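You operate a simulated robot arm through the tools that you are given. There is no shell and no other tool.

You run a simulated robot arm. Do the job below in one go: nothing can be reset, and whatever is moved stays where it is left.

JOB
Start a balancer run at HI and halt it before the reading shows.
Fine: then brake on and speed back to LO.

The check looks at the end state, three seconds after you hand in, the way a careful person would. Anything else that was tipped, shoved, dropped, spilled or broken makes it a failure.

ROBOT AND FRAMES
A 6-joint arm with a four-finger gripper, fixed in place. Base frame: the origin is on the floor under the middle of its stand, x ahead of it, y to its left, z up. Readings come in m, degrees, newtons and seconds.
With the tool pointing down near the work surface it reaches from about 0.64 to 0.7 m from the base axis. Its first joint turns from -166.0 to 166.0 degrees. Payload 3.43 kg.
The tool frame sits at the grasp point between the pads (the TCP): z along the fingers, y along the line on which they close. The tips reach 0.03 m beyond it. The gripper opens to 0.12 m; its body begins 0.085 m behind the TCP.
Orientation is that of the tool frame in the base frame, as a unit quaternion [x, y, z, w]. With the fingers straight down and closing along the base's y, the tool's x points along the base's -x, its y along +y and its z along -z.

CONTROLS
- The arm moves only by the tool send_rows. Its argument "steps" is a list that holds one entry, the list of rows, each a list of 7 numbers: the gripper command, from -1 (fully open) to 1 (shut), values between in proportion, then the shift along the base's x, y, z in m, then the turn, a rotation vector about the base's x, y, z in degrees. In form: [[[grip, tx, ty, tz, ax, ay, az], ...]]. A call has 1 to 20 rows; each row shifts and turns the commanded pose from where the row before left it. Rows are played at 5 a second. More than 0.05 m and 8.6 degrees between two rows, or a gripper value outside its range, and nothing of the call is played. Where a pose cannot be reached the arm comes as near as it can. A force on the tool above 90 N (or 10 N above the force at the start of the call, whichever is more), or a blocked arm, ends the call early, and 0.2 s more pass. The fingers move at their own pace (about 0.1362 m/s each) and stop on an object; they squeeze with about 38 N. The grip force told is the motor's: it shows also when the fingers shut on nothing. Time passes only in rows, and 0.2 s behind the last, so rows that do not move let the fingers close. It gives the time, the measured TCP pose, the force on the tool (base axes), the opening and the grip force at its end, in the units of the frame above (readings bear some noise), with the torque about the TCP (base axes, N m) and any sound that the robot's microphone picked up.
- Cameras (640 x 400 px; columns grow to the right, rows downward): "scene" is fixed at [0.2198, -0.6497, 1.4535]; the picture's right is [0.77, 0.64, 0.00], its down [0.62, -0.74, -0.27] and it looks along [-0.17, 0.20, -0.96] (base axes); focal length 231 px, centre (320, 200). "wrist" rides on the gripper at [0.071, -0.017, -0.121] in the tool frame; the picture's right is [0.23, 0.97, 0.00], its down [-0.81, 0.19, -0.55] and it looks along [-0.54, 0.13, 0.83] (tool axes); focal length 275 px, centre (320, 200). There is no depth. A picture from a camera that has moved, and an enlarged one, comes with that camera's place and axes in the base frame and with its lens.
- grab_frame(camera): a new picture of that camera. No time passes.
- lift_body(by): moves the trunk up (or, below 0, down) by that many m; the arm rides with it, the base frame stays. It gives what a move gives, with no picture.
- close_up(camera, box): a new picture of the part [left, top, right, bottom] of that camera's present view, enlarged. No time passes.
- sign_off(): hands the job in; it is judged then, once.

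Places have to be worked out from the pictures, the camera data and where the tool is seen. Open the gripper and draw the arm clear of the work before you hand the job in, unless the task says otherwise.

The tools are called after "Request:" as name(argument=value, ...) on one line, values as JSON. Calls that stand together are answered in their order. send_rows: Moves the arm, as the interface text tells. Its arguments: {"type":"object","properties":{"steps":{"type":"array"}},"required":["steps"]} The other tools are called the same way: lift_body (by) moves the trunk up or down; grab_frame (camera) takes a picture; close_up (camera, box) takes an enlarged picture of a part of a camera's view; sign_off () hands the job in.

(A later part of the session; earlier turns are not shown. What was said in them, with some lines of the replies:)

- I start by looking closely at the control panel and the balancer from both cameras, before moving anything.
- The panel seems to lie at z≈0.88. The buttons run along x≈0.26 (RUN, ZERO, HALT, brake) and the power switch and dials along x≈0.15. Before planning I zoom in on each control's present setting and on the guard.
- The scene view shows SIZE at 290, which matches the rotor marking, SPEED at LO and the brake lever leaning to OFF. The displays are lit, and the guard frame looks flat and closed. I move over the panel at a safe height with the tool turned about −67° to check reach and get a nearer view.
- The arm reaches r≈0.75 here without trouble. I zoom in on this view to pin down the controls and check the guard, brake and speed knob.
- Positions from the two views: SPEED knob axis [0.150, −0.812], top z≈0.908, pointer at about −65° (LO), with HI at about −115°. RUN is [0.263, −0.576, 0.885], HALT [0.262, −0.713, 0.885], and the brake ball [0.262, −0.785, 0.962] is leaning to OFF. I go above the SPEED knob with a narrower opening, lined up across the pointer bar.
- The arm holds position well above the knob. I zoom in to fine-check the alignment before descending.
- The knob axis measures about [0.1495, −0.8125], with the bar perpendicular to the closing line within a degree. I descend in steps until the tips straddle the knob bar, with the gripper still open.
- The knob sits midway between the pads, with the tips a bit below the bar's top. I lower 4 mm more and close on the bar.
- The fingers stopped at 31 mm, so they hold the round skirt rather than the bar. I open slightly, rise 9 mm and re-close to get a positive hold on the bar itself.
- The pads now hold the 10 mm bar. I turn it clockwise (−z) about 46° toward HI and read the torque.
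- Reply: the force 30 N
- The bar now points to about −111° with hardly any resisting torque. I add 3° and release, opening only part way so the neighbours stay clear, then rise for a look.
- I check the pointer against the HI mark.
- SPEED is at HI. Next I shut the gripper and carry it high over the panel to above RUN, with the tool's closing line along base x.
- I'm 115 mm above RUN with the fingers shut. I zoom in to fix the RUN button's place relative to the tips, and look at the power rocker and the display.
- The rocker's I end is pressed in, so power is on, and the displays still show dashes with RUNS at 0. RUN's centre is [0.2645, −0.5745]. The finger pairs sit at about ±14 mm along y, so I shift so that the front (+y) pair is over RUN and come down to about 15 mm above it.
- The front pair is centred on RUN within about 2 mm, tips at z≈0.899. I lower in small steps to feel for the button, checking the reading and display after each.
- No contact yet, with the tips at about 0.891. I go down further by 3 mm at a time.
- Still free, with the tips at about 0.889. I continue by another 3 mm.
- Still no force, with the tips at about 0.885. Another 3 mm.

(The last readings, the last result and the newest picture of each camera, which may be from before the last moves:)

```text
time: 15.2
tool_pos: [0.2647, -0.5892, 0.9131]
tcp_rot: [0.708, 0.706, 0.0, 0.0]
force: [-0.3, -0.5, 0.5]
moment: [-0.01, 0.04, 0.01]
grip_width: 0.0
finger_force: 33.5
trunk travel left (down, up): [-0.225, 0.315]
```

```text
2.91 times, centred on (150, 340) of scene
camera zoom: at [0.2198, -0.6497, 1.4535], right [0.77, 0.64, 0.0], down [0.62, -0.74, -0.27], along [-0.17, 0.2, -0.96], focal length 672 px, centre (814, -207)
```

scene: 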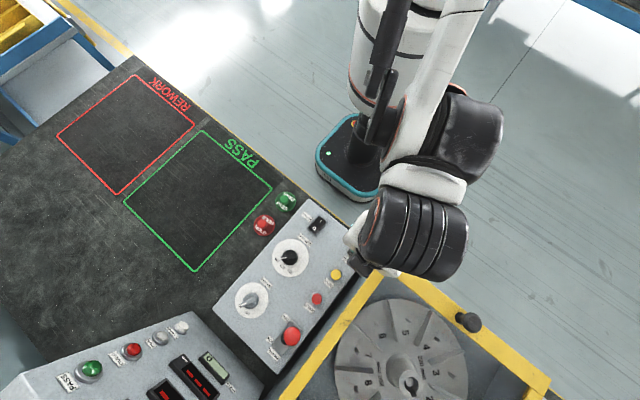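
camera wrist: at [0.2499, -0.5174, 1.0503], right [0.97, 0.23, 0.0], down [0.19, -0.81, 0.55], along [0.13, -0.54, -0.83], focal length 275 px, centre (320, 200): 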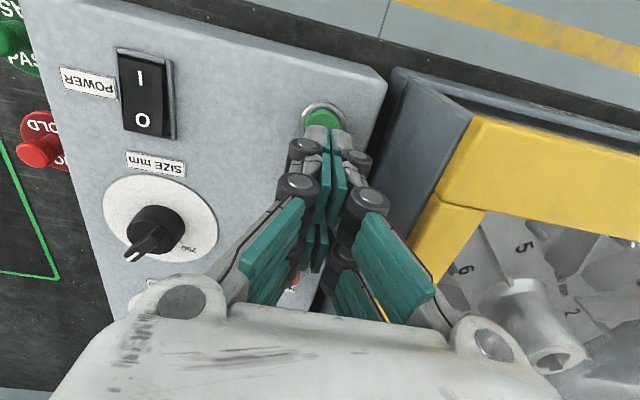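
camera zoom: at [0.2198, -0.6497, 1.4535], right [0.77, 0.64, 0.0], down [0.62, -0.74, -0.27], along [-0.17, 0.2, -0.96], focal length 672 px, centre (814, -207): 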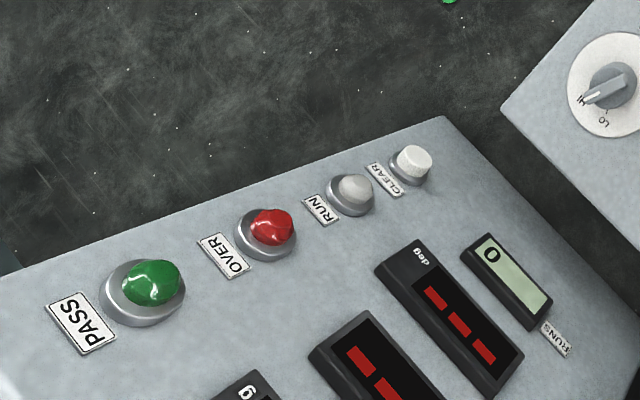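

Close, but no force yet (tips ≈0.883). Another 3 mm.

Request:
send_rows(steps=[[[1, 0, 0, -0.003, 0, 0, 0]]])

Request:
close_up(camera="scene", box=[40, 280, 260, 400])

Request:
close_up(camera="wrist", box=[270, 70, 390, 170])

```text
time: 15.6
tool_pos: [0.2638, -0.5889, 0.9096]
tcp_rot: [0.708, 0.707, 0.0, 0.0]
force: [0.2, 0.8, -0.6]
moment: [-0.01, 0.03, -0.01]
grip_width: 0.0
finger_force: 33.4
trunk travel left (down, up): [-0.225, 0.315]
```

```text
2.91 times, centred on (150, 340) of scene
camera zoom: at [0.2198, -0.6497, 1.4535], right [0.77, 0.64, 0.0], down [0.62, -0.74, -0.27], along [-0.17, 0.2, -0.96], focal length 672 px, centre (814, -207)
```

zoom: 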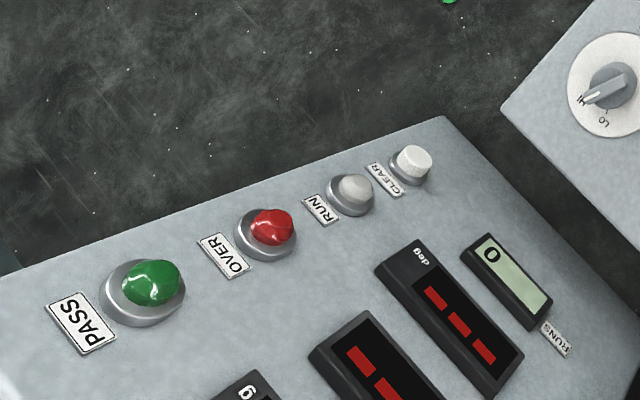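

```text
4.00 times, centred on (330, 120) of wrist
camera zoom: at [0.2479, -0.5167, 1.0307], right [0.97, 0.23, 0.0], down [0.19, -0.81, 0.55], along [0.13, -0.54, -0.83], focal length 1101 px, centre (280, 520)
```

zoom: 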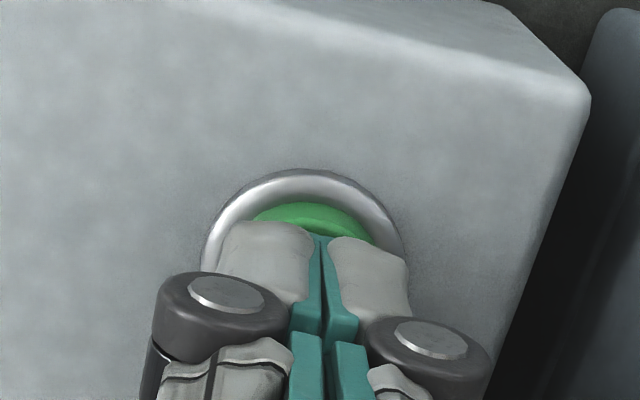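

Still free at tips ≈0.880. I step down another 3 mm, watching force.

Request:
send_rows(steps=[[[1, 0, 0, -0.003, 0, 0, 0]]])

Request:
close_up(camera="scene", box=[40, 280, 260, 400])

Request:
close_up(camera="wrist", box=[270, 70, 390, 170])

```text
time: 16.0
tool_pos: [0.264, -0.5875, 0.906]
tcp_rot: [0.707, 0.707, 0.0, 0.0]
force: [1.4, 0.0, 2.7]
moment: [0.05, 0.0, -0.01]
grip_width: 0.0057
finger_force: 33.4
trunk travel left (down, up): [-0.225, 0.315]
heard: click
```

```text
2.91 times, centred on (150, 340) of scene
camera zoom: at [0.2198, -0.6497, 1.4535], right [0.77, 0.64, 0.0], down [0.62, -0.74, -0.27], along [-0.17, 0.2, -0.96], focal length 672 px, centre (814, -207)
```

zoom: 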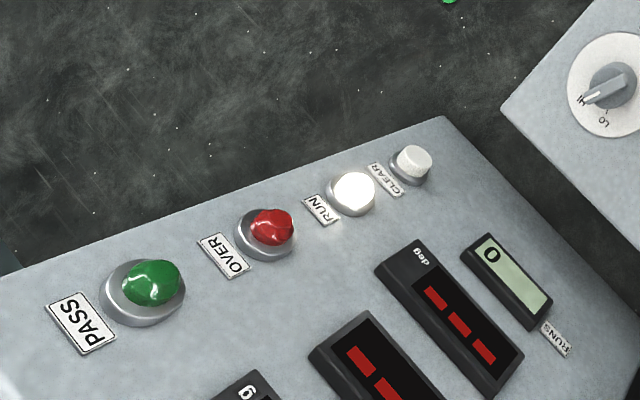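

```text
4.00 times, centred on (330, 120) of wrist
camera zoom: at [0.2476, -0.5167, 1.0277], right [0.97, 0.23, 0.0], down [0.19, -0.81, 0.55], along [0.13, -0.54, -0.83], focal length 1101 px, centre (280, 520)
```

zoom: 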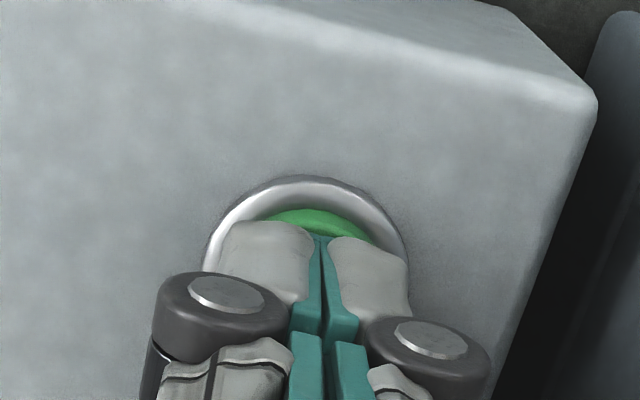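

There was a click and the RUN lamp is lit, so the run has started; no reading shows yet. I go straight to HALT in one call: rise 30 mm, shift −y 110 mm so the rear pair is over HALT, and press slightly deeper than the RUN trigger height.

Request:
send_rows(steps=[[[1, 0, 0, 0.03, 0, 0, 0], [1, 0, -0.037, 0, 0, 0, 0], [1, 0, -0.037, 0, 0, 0, 0], [1, 0, -0.036, 0, 0, 0, 0], [1, 0, 0, -0.028, 0, 0, 0], [1, 0, 0, -0.005, 0, 0, 0]]])

Request:
close_up(camera="scene", box=[40, 280, 260, 400])

Request:
grab_frame(camera="wrist")

```text
time: 17.4
tool_pos: [0.2633, -0.6973, 0.9039]
tcp_rot: [0.708, 0.706, 0.0, 0.0]
force: [0.6, -3.5, 11.6]
moment: [-0.26, -0.04, 0.03]
grip_width: 0.0062
finger_force: 33.3
trunk travel left (down, up): [-0.225, 0.315]
heard: click
```

```text
2.91 times, centred on (150, 340) of scene
camera zoom: at [0.2198, -0.6497, 1.4535], right [0.77, 0.64, 0.0], down [0.62, -0.74, -0.27], along [-0.17, 0.2, -0.96], focal length 672 px, centre (814, -207)
```

zoom: 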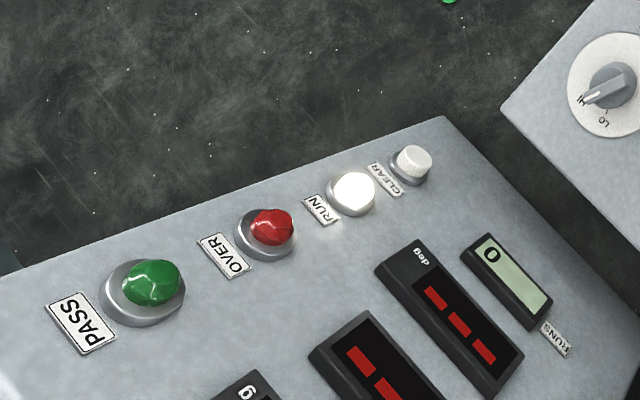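

```text
taken
camera wrist: at [0.2472, -0.6264, 1.0247], right [0.97, 0.23, 0.0], down [0.19, -0.81, 0.55], along [0.13, -0.54, -0.83], focal length 275 px, centre (320, 200)
```

wrist: 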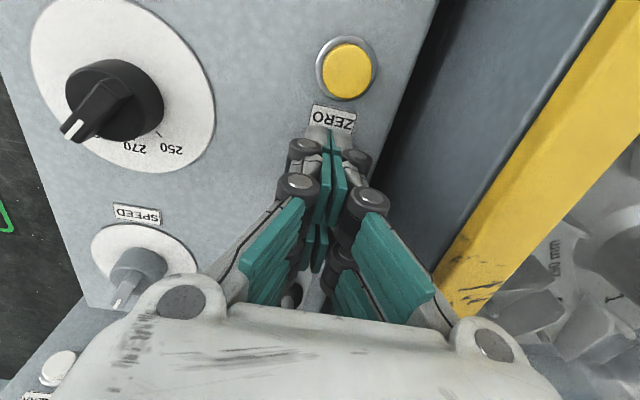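

A second click came with 11.6 N on HALT, but the RUN lamp is still lit in this picture, taken just as the press landed. I hold one short row and look again at once.

Request:
send_rows(steps=[[[1, 0, 0, -0.001, 0, 0, 0]]])

Request:
close_up(camera="scene", box=[40, 280, 260, 400])

Request:
close_up(camera="scene", box=[280, 240, 560, 400])

```text
time: 17.8
tool_pos: [0.2623, -0.6976, 0.9034]
tcp_rot: [0.708, 0.706, -0.001, 0.001]
force: [1.3, -5.9, 15.9]
moment: [-0.41, 0.01, 0.01]
grip_width: 0.006
finger_force: 33.3
trunk travel left (down, up): [-0.225, 0.315]
```

```text
2.91 times, centred on (150, 340) of scene
camera zoom: at [0.2198, -0.6497, 1.4535], right [0.77, 0.64, 0.0], down [0.62, -0.74, -0.27], along [-0.17, 0.2, -0.96], focal length 672 px, centre (814, -207)
```

zoom: 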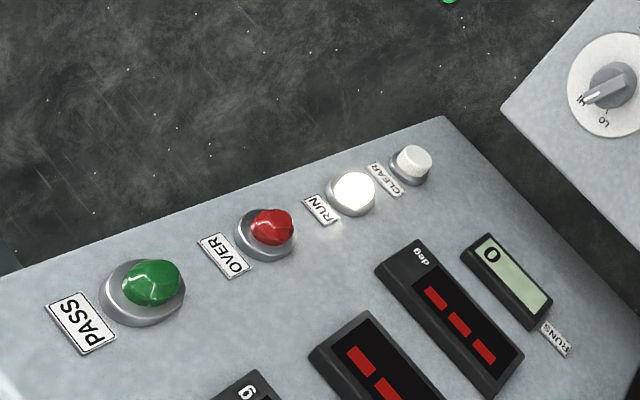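

```text
2.29 times, centred on (420, 320) of scene
camera zoom: at [0.2198, -0.6497, 1.4535], right [0.77, 0.64, 0.0], down [0.62, -0.74, -0.27], along [-0.17, 0.2, -0.96], focal length 528 px, centre (91, -74)
```

zoom: 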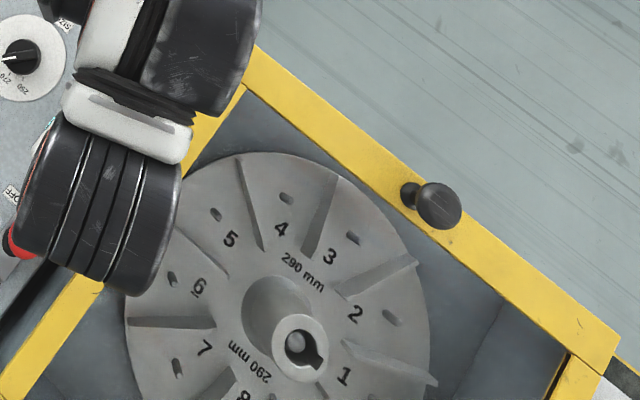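

The contact point works out to y≈−0.712, which is HALT's centre, so it is pressed. The rotor has turned, still shows no reading, and may be coasting. I lift off and compare the lamp and rotor angle right away.

Request:
send_rows(steps=[[[1, 0, 0, 0.025, 0, 0, 0]]])

Request:
close_up(camera="scene", box=[40, 280, 260, 400])

Request:
close_up(camera="scene", box=[280, 240, 560, 400])

```text
time: 18.2
tool_pos: [0.2633, -0.6981, 0.928]
tcp_rot: [0.708, 0.707, 0.0, -0.001]
force: [0.2, -0.4, -0.2]
moment: [-0.03, 0.02, -0.03]
grip_width: 0.0
finger_force: 33.9
trunk travel left (down, up): [-0.225, 0.315]
```

```text
2.91 times, centred on (150, 340) of scene
camera zoom: at [0.2198, -0.6497, 1.4535], right [0.77, 0.64, 0.0], down [0.62, -0.74, -0.27], along [-0.17, 0.2, -0.96], focal length 672 px, centre (814, -207)
```

zoom: 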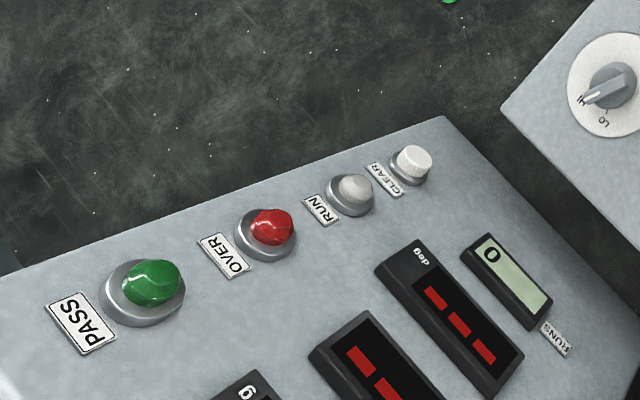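

```text
2.29 times, centred on (420, 320) of scene
camera zoom: at [0.2198, -0.6497, 1.4535], right [0.77, 0.64, 0.0], down [0.62, -0.74, -0.27], along [-0.17, 0.2, -0.96], focal length 528 px, centre (91, -74)
```

zoom: 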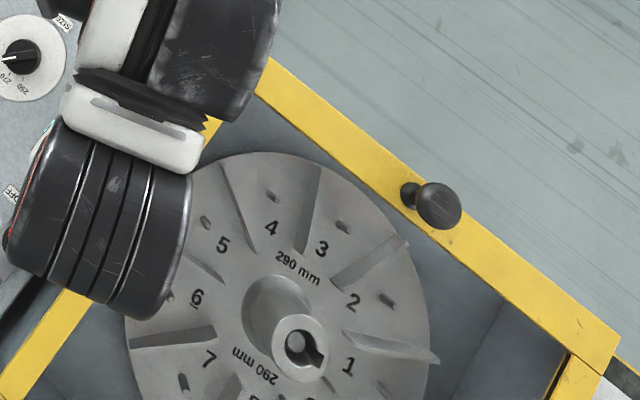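

The RUN lamp has gone out, the readout still shows only dashes and RUNS stays at 0, so the run was halted before any reading. I raise to brake-ball height clear of the lever and wait two seconds to confirm the rotor has stopped before braking.

Request:
send_rows(steps=[[[1, 0, 0, 0.02, 0, 0, 0], [1, 0, 0, 0.018, 0, 0, 0], [1, 0, 0, 0, 0, 0, 0], [1, 0, 0, 0, 0, 0, 0], [1, 0, 0, 0, 0, 0, 0], [1, 0, 0, 0, 0, 0, 0], [1, 0, 0, 0, 0, 0, 0], [1, 0, 0, 0, 0, 0, 0], [1, 0, 0, 0, 0, 0, 0], [1, 0, 0, 0, 0, 0, 0]]])

Request:
close_up(camera="scene", box=[280, 240, 560, 400])

Request:
close_up(camera="scene", box=[40, 280, 260, 400])

Request:
grab_frame(camera="wrist")

Request:
grab_frame(camera="scene")

```text
time: 20.4
tool_pos: [0.2639, -0.6983, 0.966]
tcp_rot: [0.708, 0.707, 0.0, -0.001]
force: [-1.1, -0.9, 0.8]
moment: [0.02, 0.01, -0.04]
grip_width: 0.0
finger_force: 33.4
trunk travel left (down, up): [-0.225, 0.315]
```

```text
2.29 times, centred on (420, 320) of scene
camera zoom: at [0.2198, -0.6497, 1.4535], right [0.77, 0.64, 0.0], down [0.62, -0.74, -0.27], along [-0.17, 0.2, -0.96], focal length 528 px, centre (91, -74)
```

zoom: 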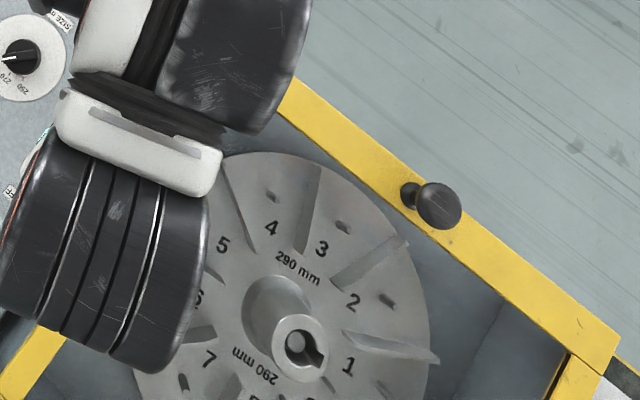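

```text
2.91 times, centred on (150, 340) of scene
camera zoom: at [0.2198, -0.6497, 1.4535], right [0.77, 0.64, 0.0], down [0.62, -0.74, -0.27], along [-0.17, 0.2, -0.96], focal length 672 px, centre (814, -207)
```

zoom: 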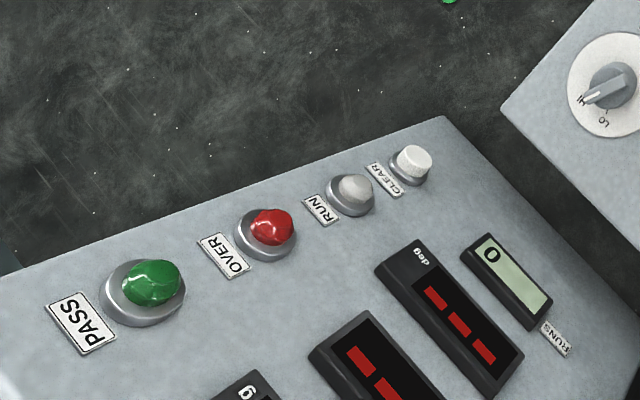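

```text
taken
camera wrist: at [0.2486, -0.6273, 1.087], right [0.97, 0.23, 0.0], down [0.19, -0.81, 0.55], along [0.13, -0.54, -0.83], focal length 275 px, centre (320, 200)
```

wrist: 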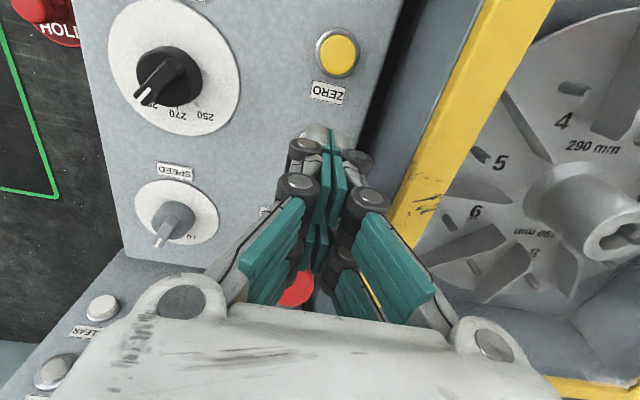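

```text
taken
```

scene: 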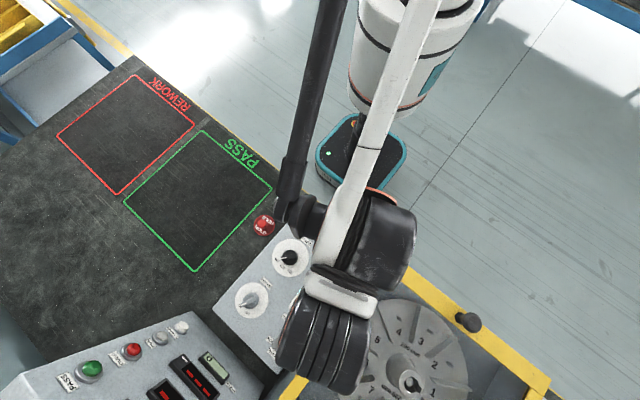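

The rotor has stopped (same angle as 2 s earlier) and everything else is unchanged. I push the brake ball toward −y (ON) with the rear side of the shut fingers at ball height, in modest steps.

Request:
send_rows(steps=[[[1, -0.001, -0.03, 0, 0, 0, 0], [1, 0, -0.015, 0, 0, 0, 0], [1, 0, -0.012, 0, 0, 0, 0], [1, 0, -0.012, 0, 0, 0, 0], [1, 0, -0.012, 0, 0, 0, 0], [1, 0, -0.012, 0, 0, 0, 0]]])

Request:
grab_frame(camera="wrist")

Request:
close_up(camera="scene", box=[220, 270, 380, 400])

```text
time: 21.8
tool_pos: [0.2632, -0.7915, 0.9655]
tcp_rot: [0.709, 0.706, 0.0, 0.0]
force: [-0.1, -0.7, 0.3]
moment: [0.01, 0.01, 0.04]
grip_width: 0.0002
finger_force: 33.2
trunk travel left (down, up): [-0.225, 0.315]
```

```text
taken
camera wrist: at [0.2475, -0.7197, 1.0861], right [0.97, 0.23, 0.0], down [0.19, -0.81, 0.55], along [0.13, -0.54, -0.83], focal length 275 px, centre (320, 200)
```

wrist: 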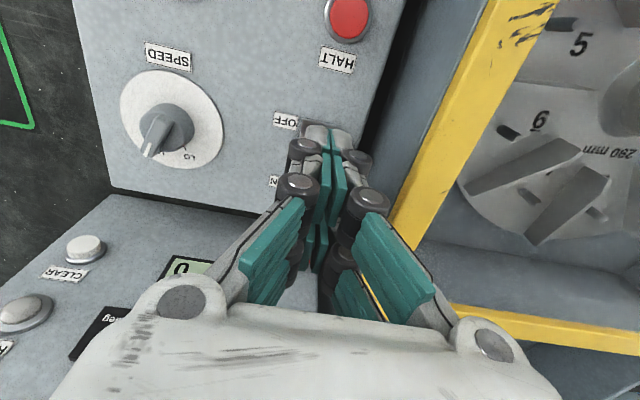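

```text
3.08 times, centred on (300, 335) of scene
camera zoom: at [0.2198, -0.6497, 1.4535], right [0.77, 0.64, 0.0], down [0.62, -0.74, -0.27], along [-0.17, 0.2, -0.96], focal length 711 px, centre (382, -215)
```

zoom: 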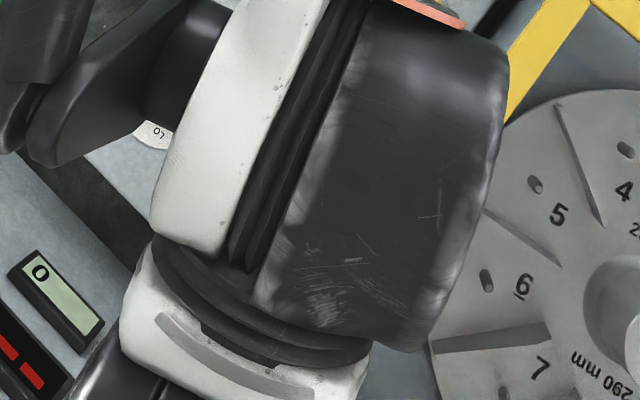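

There's almost no force, and the lever is hidden behind the fingers. I push on another 25 mm toward the ON stop, watching the force, to be sure it goes the whole way.

Request:
send_rows(steps=[[[1, 0, -0.008, 0, 0, 0, 0], [1, 0, -0.008, 0, 0, 0, 0], [1, 0, -0.006, 0, 0, 0, 0]]])

Request:
grab_frame(camera="wrist")

```text
time: 22.6
tool_pos: [0.265, -0.813, 0.9641]
tcp_rot: [0.708, 0.706, -0.001, 0.001]
force: [-0.9, 6.5, -1.4]
moment: [0.11, 0.0, -0.02]
grip_width: 0.0061
finger_force: 33.2
trunk travel left (down, up): [-0.225, 0.315]
```

```text
taken
camera wrist: at [0.2472, -0.7413, 1.0857], right [0.97, 0.23, 0.0], down [0.19, -0.81, 0.55], along [0.13, -0.54, -0.83], focal length 275 px, centre (320, 200)
```

wrist: 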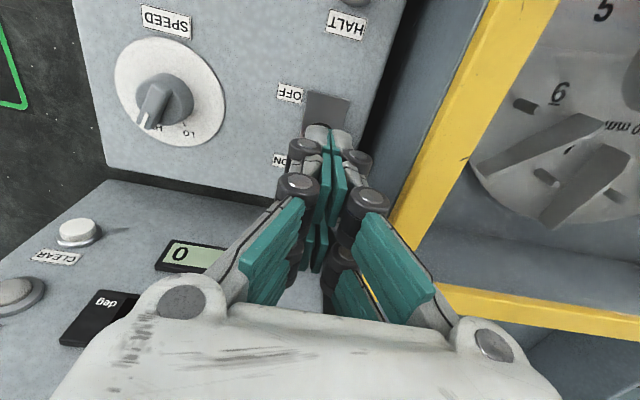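

A 6.5 N reaction at y=−0.813 matches the predicted ON stop. I back off toward +y and rise to see the lever.

Request:
send_rows(steps=[[[1, 0, 0.03, 0, 0, 0, 0], [1, 0, 0.04, 0.02, 0, 0, 0], [1, 0, 0.03, 0.04, 0, 0, 0], [1, -0.02, 0.03, 0.04, 0, 0, 0]]])

Request:
grab_frame(camera="wrist")

Request:
grab_frame(camera="scene")

```text
refused: row 4 steps farther than a row can; nothing moved
```

```text
taken
camera wrist: at [0.2472, -0.7413, 1.0857], right [0.97, 0.23, 0.0], down [0.19, -0.81, 0.55], along [0.13, -0.54, -0.83], focal length 275 px, centre (320, 200)
```

wrist: 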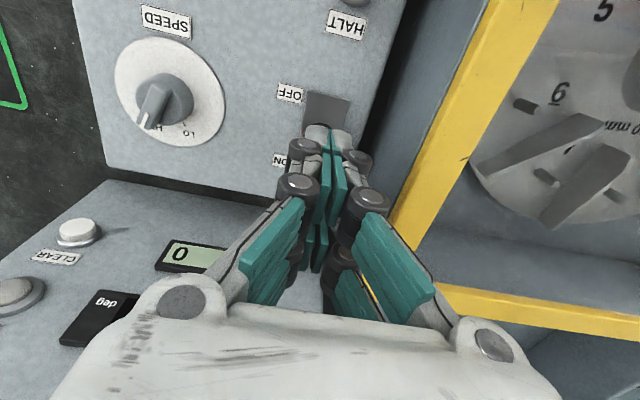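

```text
taken
```

scene: 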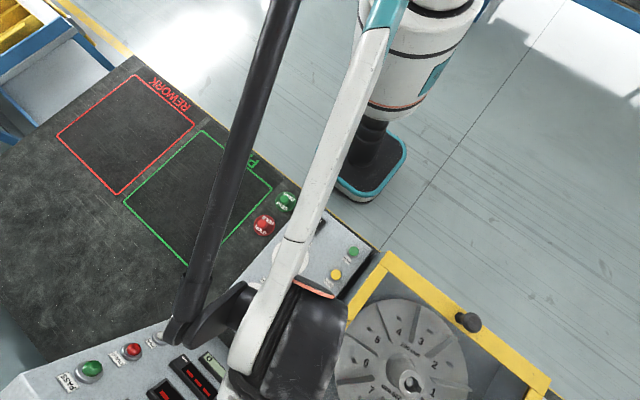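

The last row was a bit too long, so nothing moved. I resend the retreat with shorter rows.

Request:
send_rows(steps=[[[1, 0, 0.03, 0, 0, 0, 0], [1, 0, 0.04, 0.02, 0, 0, 0], [1, 0, 0.03, 0.035, 0, 0, 0], [1, -0.01, 0.03, 0.035, 0, 0, 0], [1, -0.01, 0.03, 0.03, 0, 0, 0]]])

Request:
grab_frame(camera="wrist")

Request:
grab_frame(camera="scene")

```text
time: 23.8
tool_pos: [0.2447, -0.6514, 1.0849]
tcp_rot: [0.708, 0.706, 0.0, 0.001]
force: [0.3, 0.9, -0.6]
moment: [0.0, -0.01, -0.01]
grip_width: 0.0
finger_force: 33.5
trunk travel left (down, up): [-0.225, 0.315]
```

```text
taken
camera wrist: at [0.2279, -0.5801, 1.2063], right [0.97, 0.23, 0.0], down [0.19, -0.81, 0.55], along [0.13, -0.54, -0.83], focal length 275 px, centre (320, 200)
```

wrist: 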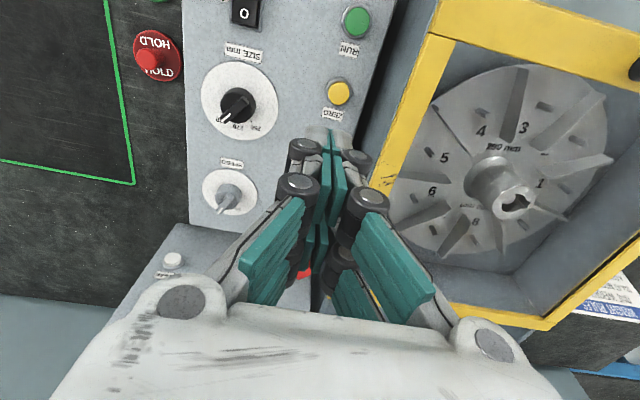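

```text
taken
```

scene: 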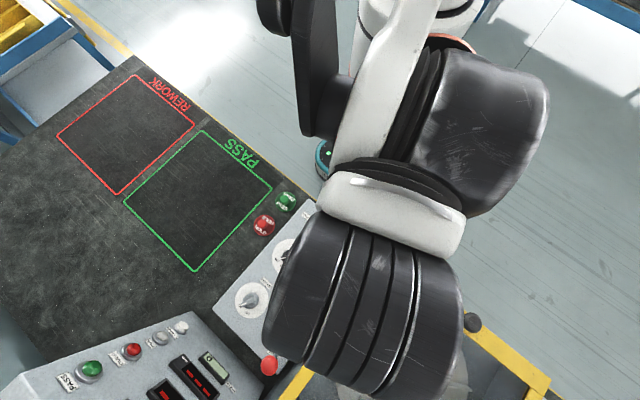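

In the scene picture the red ball has moved to about (269, 364), which matches y≈−0.85: the lever leans to ON. I go back above the SPEED knob, turned to match its HI pointer, with a 5 cm opening.

Request:
send_rows(steps=[[[1, -0.0192, -0.032, 0, 0, 0, -4.7], [0.6, -0.0192, -0.032, 0, 0, 0, -4.7], [0.2, -0.0192, -0.032, 0, 0, 0, -4.7], [0.2, -0.0192, -0.032, 0, 0, 0, -4.7], [0.2, -0.0192, -0.032, 0, 0, 0, -4.7], [0.2, 0, 0, -0.03, 0, 0, 0], [0.2, 0, 0, -0.03, 0, 0, 0], [0.2, 0, 0, 0, 0, 0, 0]]])

Request:
grab_frame(camera="wrist")

Request:
close_up(camera="wrist", box=[280, 60, 380, 160])

Request:
close_up(camera="scene", box=[220, 280, 360, 400])

```text
time: 25.6
tool_pos: [0.1441, -0.8149, 1.0247]
tcp_rot: [0.837, 0.547, 0.001, 0.0]
force: [0.7, -0.6, -0.2]
moment: [0.01, -0.03, 0.01]
grip_width: 0.0483
finger_force: 0.0
trunk travel left (down, up): [-0.225, 0.315]
```

```text
taken
camera wrist: at [0.1584, -0.743, 1.1466], right [0.98, -0.18, 0.0], down [-0.15, -0.82, 0.55], along [-0.1, -0.54, -0.83], focal length 275 px, centre (320, 200)
```

wrist: 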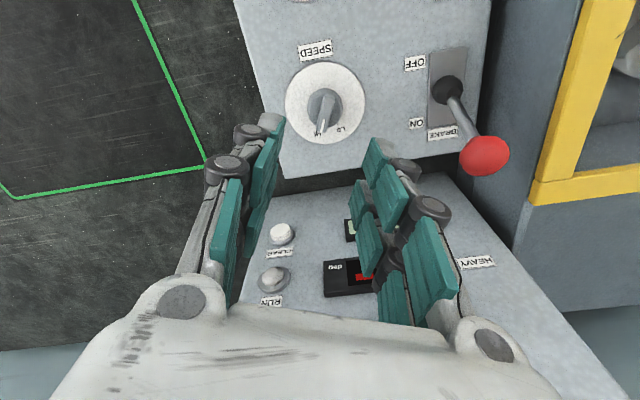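

```text
4.00 times, centred on (330, 110) of wrist
camera zoom: at [0.1584, -0.743, 1.1466], right [0.98, -0.18, 0.0], down [-0.15, -0.82, 0.55], along [-0.1, -0.54, -0.83], focal length 1101 px, centre (280, 560)
```

zoom: 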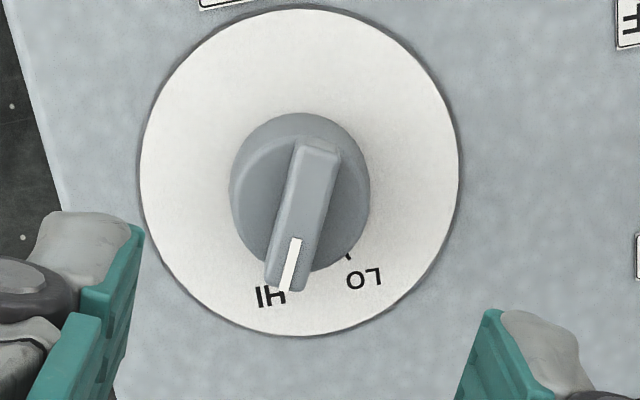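

```text
3.33 times, centred on (290, 340) of scene
camera zoom: at [0.2198, -0.6497, 1.4535], right [0.77, 0.64, 0.0], down [0.62, -0.74, -0.27], along [-0.17, 0.2, -0.96], focal length 770 px, centre (420, -267)
```

zoom: 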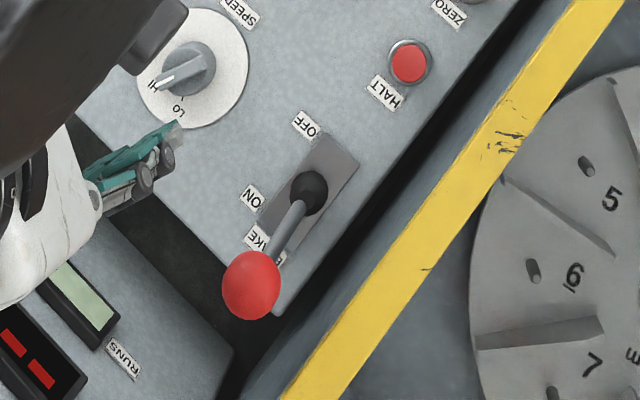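

The brake is clearly at ON. The knob axis measures about [0.150, −0.813] with the bar at −114°, so I shift 5 mm in x and descend to the same grip height on the bar as before.

Request:
send_rows(steps=[[[0.2, 0.0055, 0.002, -0.03, 0, 0, -0.5], [0.2, 0, 0, -0.035, 0, 0, 0], [0.2, 0, 0, -0.024, 0, 0, 0], [0.2, 0, 0, -0.01, 0, 0, 0], [0.2, 0, 0, 0, 0, 0, 0]]])

Request:
grab_frame(camera="wrist")

```text
time: 26.8
tool_pos: [0.1523, -0.8117, 0.9276]
tcp_rot: [0.84, 0.543, 0.0, -0.001]
force: [0.3, 0.0, -0.1]
moment: [0.0, 0.03, -0.01]
grip_width: 0.048
finger_force: 0.1
trunk travel left (down, up): [-0.225, 0.315]
```

```text
taken
camera wrist: at [0.1665, -0.7394, 1.0471], right [0.98, -0.19, 0.0], down [-0.16, -0.82, 0.55], along [-0.1, -0.54, -0.83], focal length 275 px, centre (320, 200)
```

wrist: 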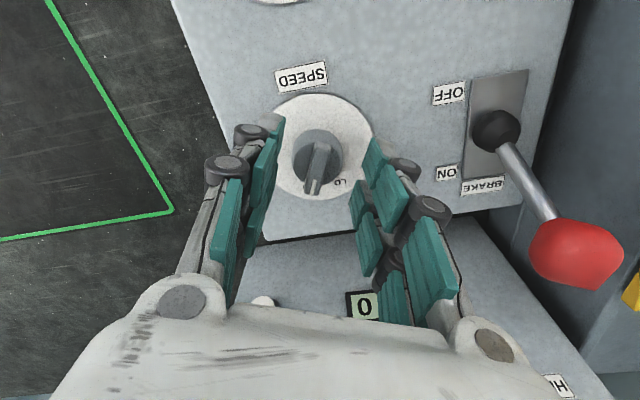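

The bar is centred between the pads. I close on it and turn counter-clockwise (+z) about 49.5° to bring the pointer back to its original LO angle.

Request:
send_rows(steps=[[[0.6, 0, 0, 0, 0, 0, 0], [1, 0, 0, 0, 0, 0, 0], [1, 0, 0, 0, 0, 0, 0], [1, 0, 0, 0, 0, 0, 8.25], [1, 0, 0, 0, 0, 0, 8.25], [1, 0, 0, 0, 0, 0, 8.25], [1, 0, 0, 0, 0, 0, 8.25], [1, 0, 0, 0, 0, 0, 8.25], [1, 0, 0, 0, 0, 0, 8.25], [1, 0, 0, 0, 0, 0, 0]]])

Request:
grab_frame(camera="wrist")

```text
time: 29.0
tool_pos: [0.1485, -0.8116, 0.9273]
tcp_rot: [0.535, 0.845, -0.001, 0.0]
force: [-36.6, 12.0, -12.3]
moment: [0.26, 0.92, -0.32]
grip_width: 0.0099
finger_force: 43.5
trunk travel left (down, up): [-0.225, 0.315]
```

```text
taken
camera wrist: at [0.1028, -0.7546, 1.0476], right [0.78, 0.62, 0.0], down [0.52, -0.65, 0.55], along [0.34, -0.43, -0.83], focal length 275 px, centre (320, 200)
```

wrist: 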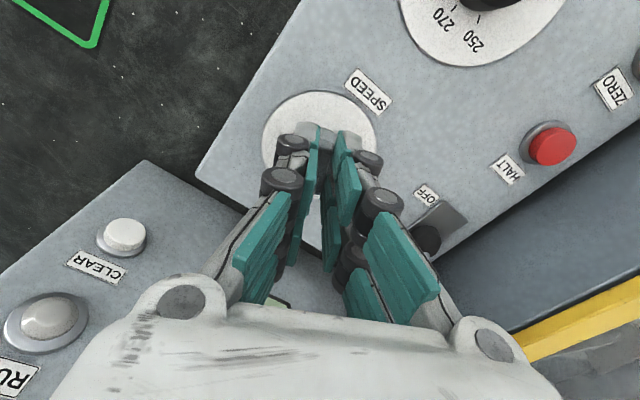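

The pointer is back to its original angle; the 37 N sideways load comes from being a few mm off-axis. I ease the tool −3 mm in x to relieve it, release, and rise straight up.

Request:
send_rows(steps=[[[1, -0.003, 0.001, 0, 0, 0, 0], [1, 0, 0, 0, 0, 0, 0], [0.5, 0, 0, 0, 0, 0, 0], [0.2, 0, 0, 0, 0, 0, 0], [0.2, 0, 0, 0.03, 0, 0, 0], [0.2, 0, 0, 0.04, 0, 0, 0], [0.2, 0, 0.02, 0.04, 0, 0, 0]]])

Request:
grab_frame(camera="wrist")

Request:
close_up(camera="wrist", box=[280, 70, 380, 170])

Request:
close_up(camera="scene", box=[220, 260, 340, 380])

```text
time: 30.6
tool_pos: [0.1485, -0.7901, 1.035]
tcp_rot: [0.534, 0.846, 0.0, 0.001]
force: [0.3, -0.2, 0.0]
moment: [-0.03, 0.0, 0.02]
grip_width: 0.0482
finger_force: 0.1
trunk travel left (down, up): [-0.225, 0.315]
```

```text
taken
camera wrist: at [0.103, -0.7327, 1.1572], right [0.78, 0.62, 0.0], down [0.52, -0.65, 0.55], along [0.35, -0.43, -0.83], focal length 275 px, centre (320, 200)
```

wrist: 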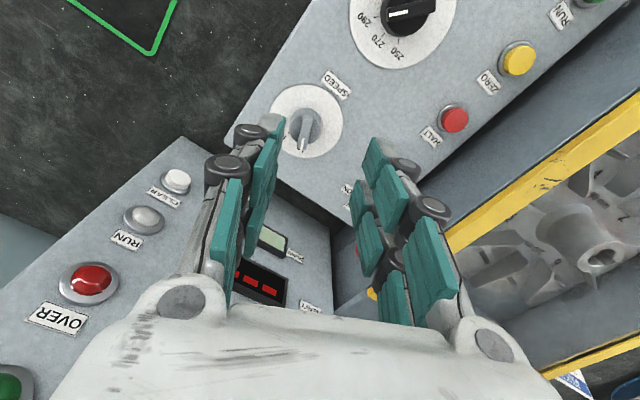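

```text
4.00 times, centred on (330, 120) of wrist
camera zoom: at [0.103, -0.7327, 1.1572], right [0.78, 0.62, 0.0], down [0.52, -0.65, 0.55], along [0.35, -0.43, -0.83], focal length 1101 px, centre (280, 520)
```

zoom: 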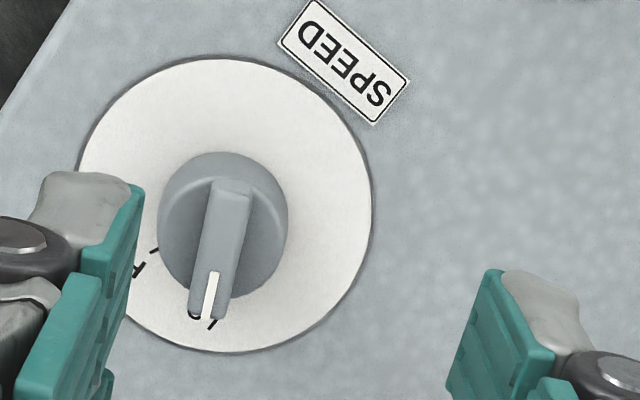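

```text
3.33 times, centred on (280, 320) of scene
camera zoom: at [0.2198, -0.6497, 1.4535], right [0.77, 0.64, 0.0], down [0.62, -0.74, -0.27], along [-0.17, 0.2, -0.96], focal length 770 px, centre (453, -200)
```

zoom: 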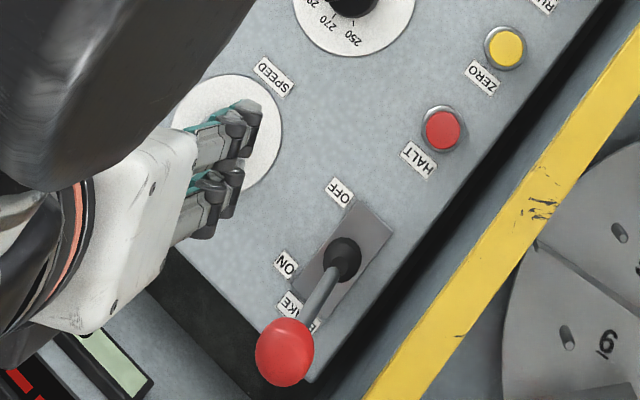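

SPEED reads LO again and the brake is ON. I rise, open fully and retreat to the starting pose, clear of the panel.

Request:
send_rows(steps=[[[0.2, 0, 0, 0.04, 0, 0, 0], [-0.2, 0.0025, 0.0363, 0.0116, 0, 0, 8.1], [-0.6, 0.0025, 0.0363, 0.0116, 0, 0, 8.1], [-1, 0.0025, 0.0363, 0.0116, 0, 0, 8.1], [-1, 0.0025, 0.0363, 0.0116, 0, 0, 8.1], [-1, 0.0025, 0.0363, 0.0116, 0, 0, 8.1], [-1, 0.0025, 0.0363, 0.0116, 0, 0, 8.1], [-1, 0.0025, 0.0363, 0.0116, 0, 0, 8.1], [-1, 0.0025, 0.0363, 0.0116, 0, 0, 8.1], [-1, 0, 0, 0, 0, 0, 0]]])

Request:
grab_frame(camera="scene")

Request:
close_up(camera="scene", box=[225, 270, 275, 320])

Request:
close_up(camera="scene", box=[200, 180, 390, 390])

Request:
close_up(camera="scene", box=[40, 280, 260, 400])

```text
time: 32.8
tool_pos: [0.1685, -0.4993, 1.1681]
tcp_rot: [-0.001, 1.0, 0.0, 0.001]
force: [-0.6, -0.2, 0.5]
moment: [0.02, 0.03, 0.02]
grip_width: 0.1201
finger_force: 0.2
trunk travel left (down, up): [-0.225, 0.315]
```

```text
taken
```

scene: 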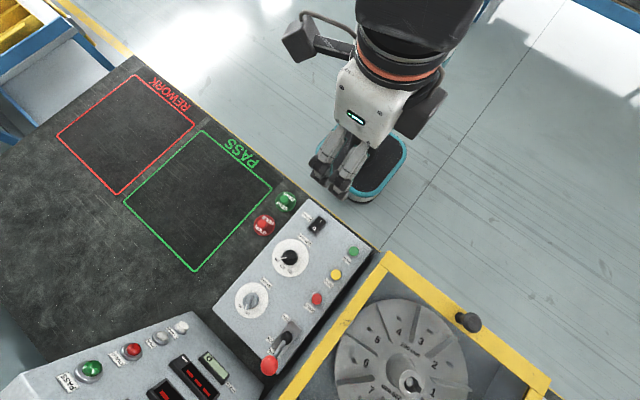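

```text
8.00 times, centred on (250, 295) of scene
camera zoom: at [0.2198, -0.6497, 1.4535], right [0.77, 0.64, 0.0], down [0.62, -0.74, -0.27], along [-0.17, 0.2, -0.96], focal length 1849 px, centre (880, -560)
```

zoom: 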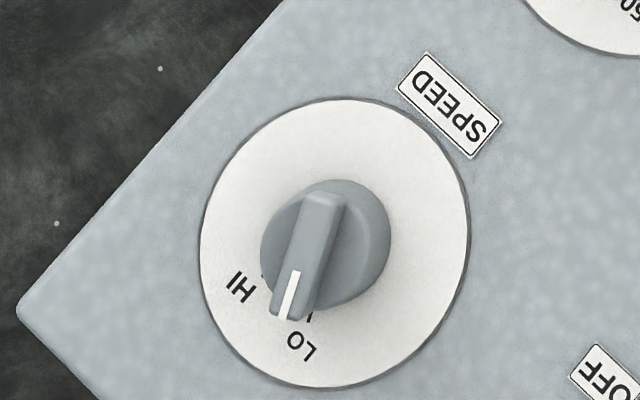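

```text
1.90 times, centred on (295, 285) of scene
camera zoom: at [0.2198, -0.6497, 1.4535], right [0.77, 0.64, 0.0], down [0.62, -0.74, -0.27], along [-0.17, 0.2, -0.96], focal length 440 px, centre (368, 38)
```

zoom: 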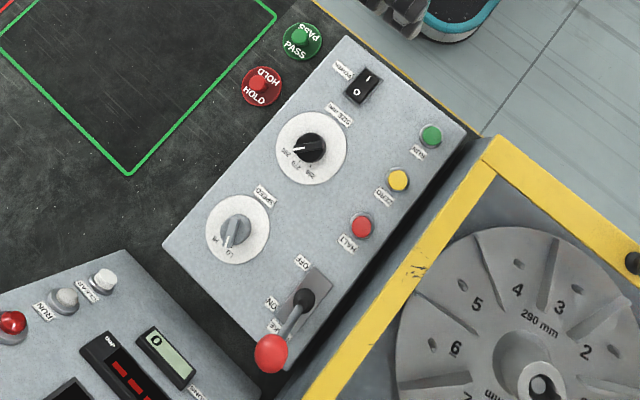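

```text
2.91 times, centred on (150, 340) of scene
camera zoom: at [0.2198, -0.6497, 1.4535], right [0.77, 0.64, 0.0], down [0.62, -0.74, -0.27], along [-0.17, 0.2, -0.96], focal length 672 px, centre (814, -207)
```

zoom: 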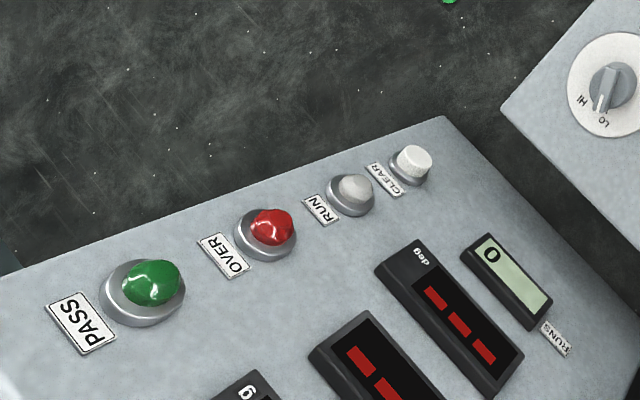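

The end state is as asked:
- **SPEED:** back at exactly its original LO angle.
- **Brake:** the lever is at ON.
- **Run:** the rotor is still, the RUN lamp is off, and the displays show dashes with RUNS at 0.
- **Everything else:** SIZE, POWER and the stamps are unmoved.

The gripper is open and clear, so I hand in.

Request:
sign_off()

```text
The job is handed in.
```

I started a balancer run at HI and halted it before any reading showed, then set the brake on and turned the speed back to LO.

- **Run:** the RUN lamp lit when I pressed RUN and went out after HALT, about 1.5–2 seconds later. The displays showed only dashes throughout, and the RUNS counter stayed at 0.
- **Brake:** I waited until the rotor had stopped, then pushed the lever to ON. The last picture shows it there.
- **Speed:** the pointer is back at LO, at the same angle as at the start.
- **Everything else:** I saw no change to the power switch, the SIZE dial (290), the guard or the PASS and HOLD stamps. The rotor was left at a different angle because of the run.

The gripper is open and the arm is back at its starting pose, clear of the panel.
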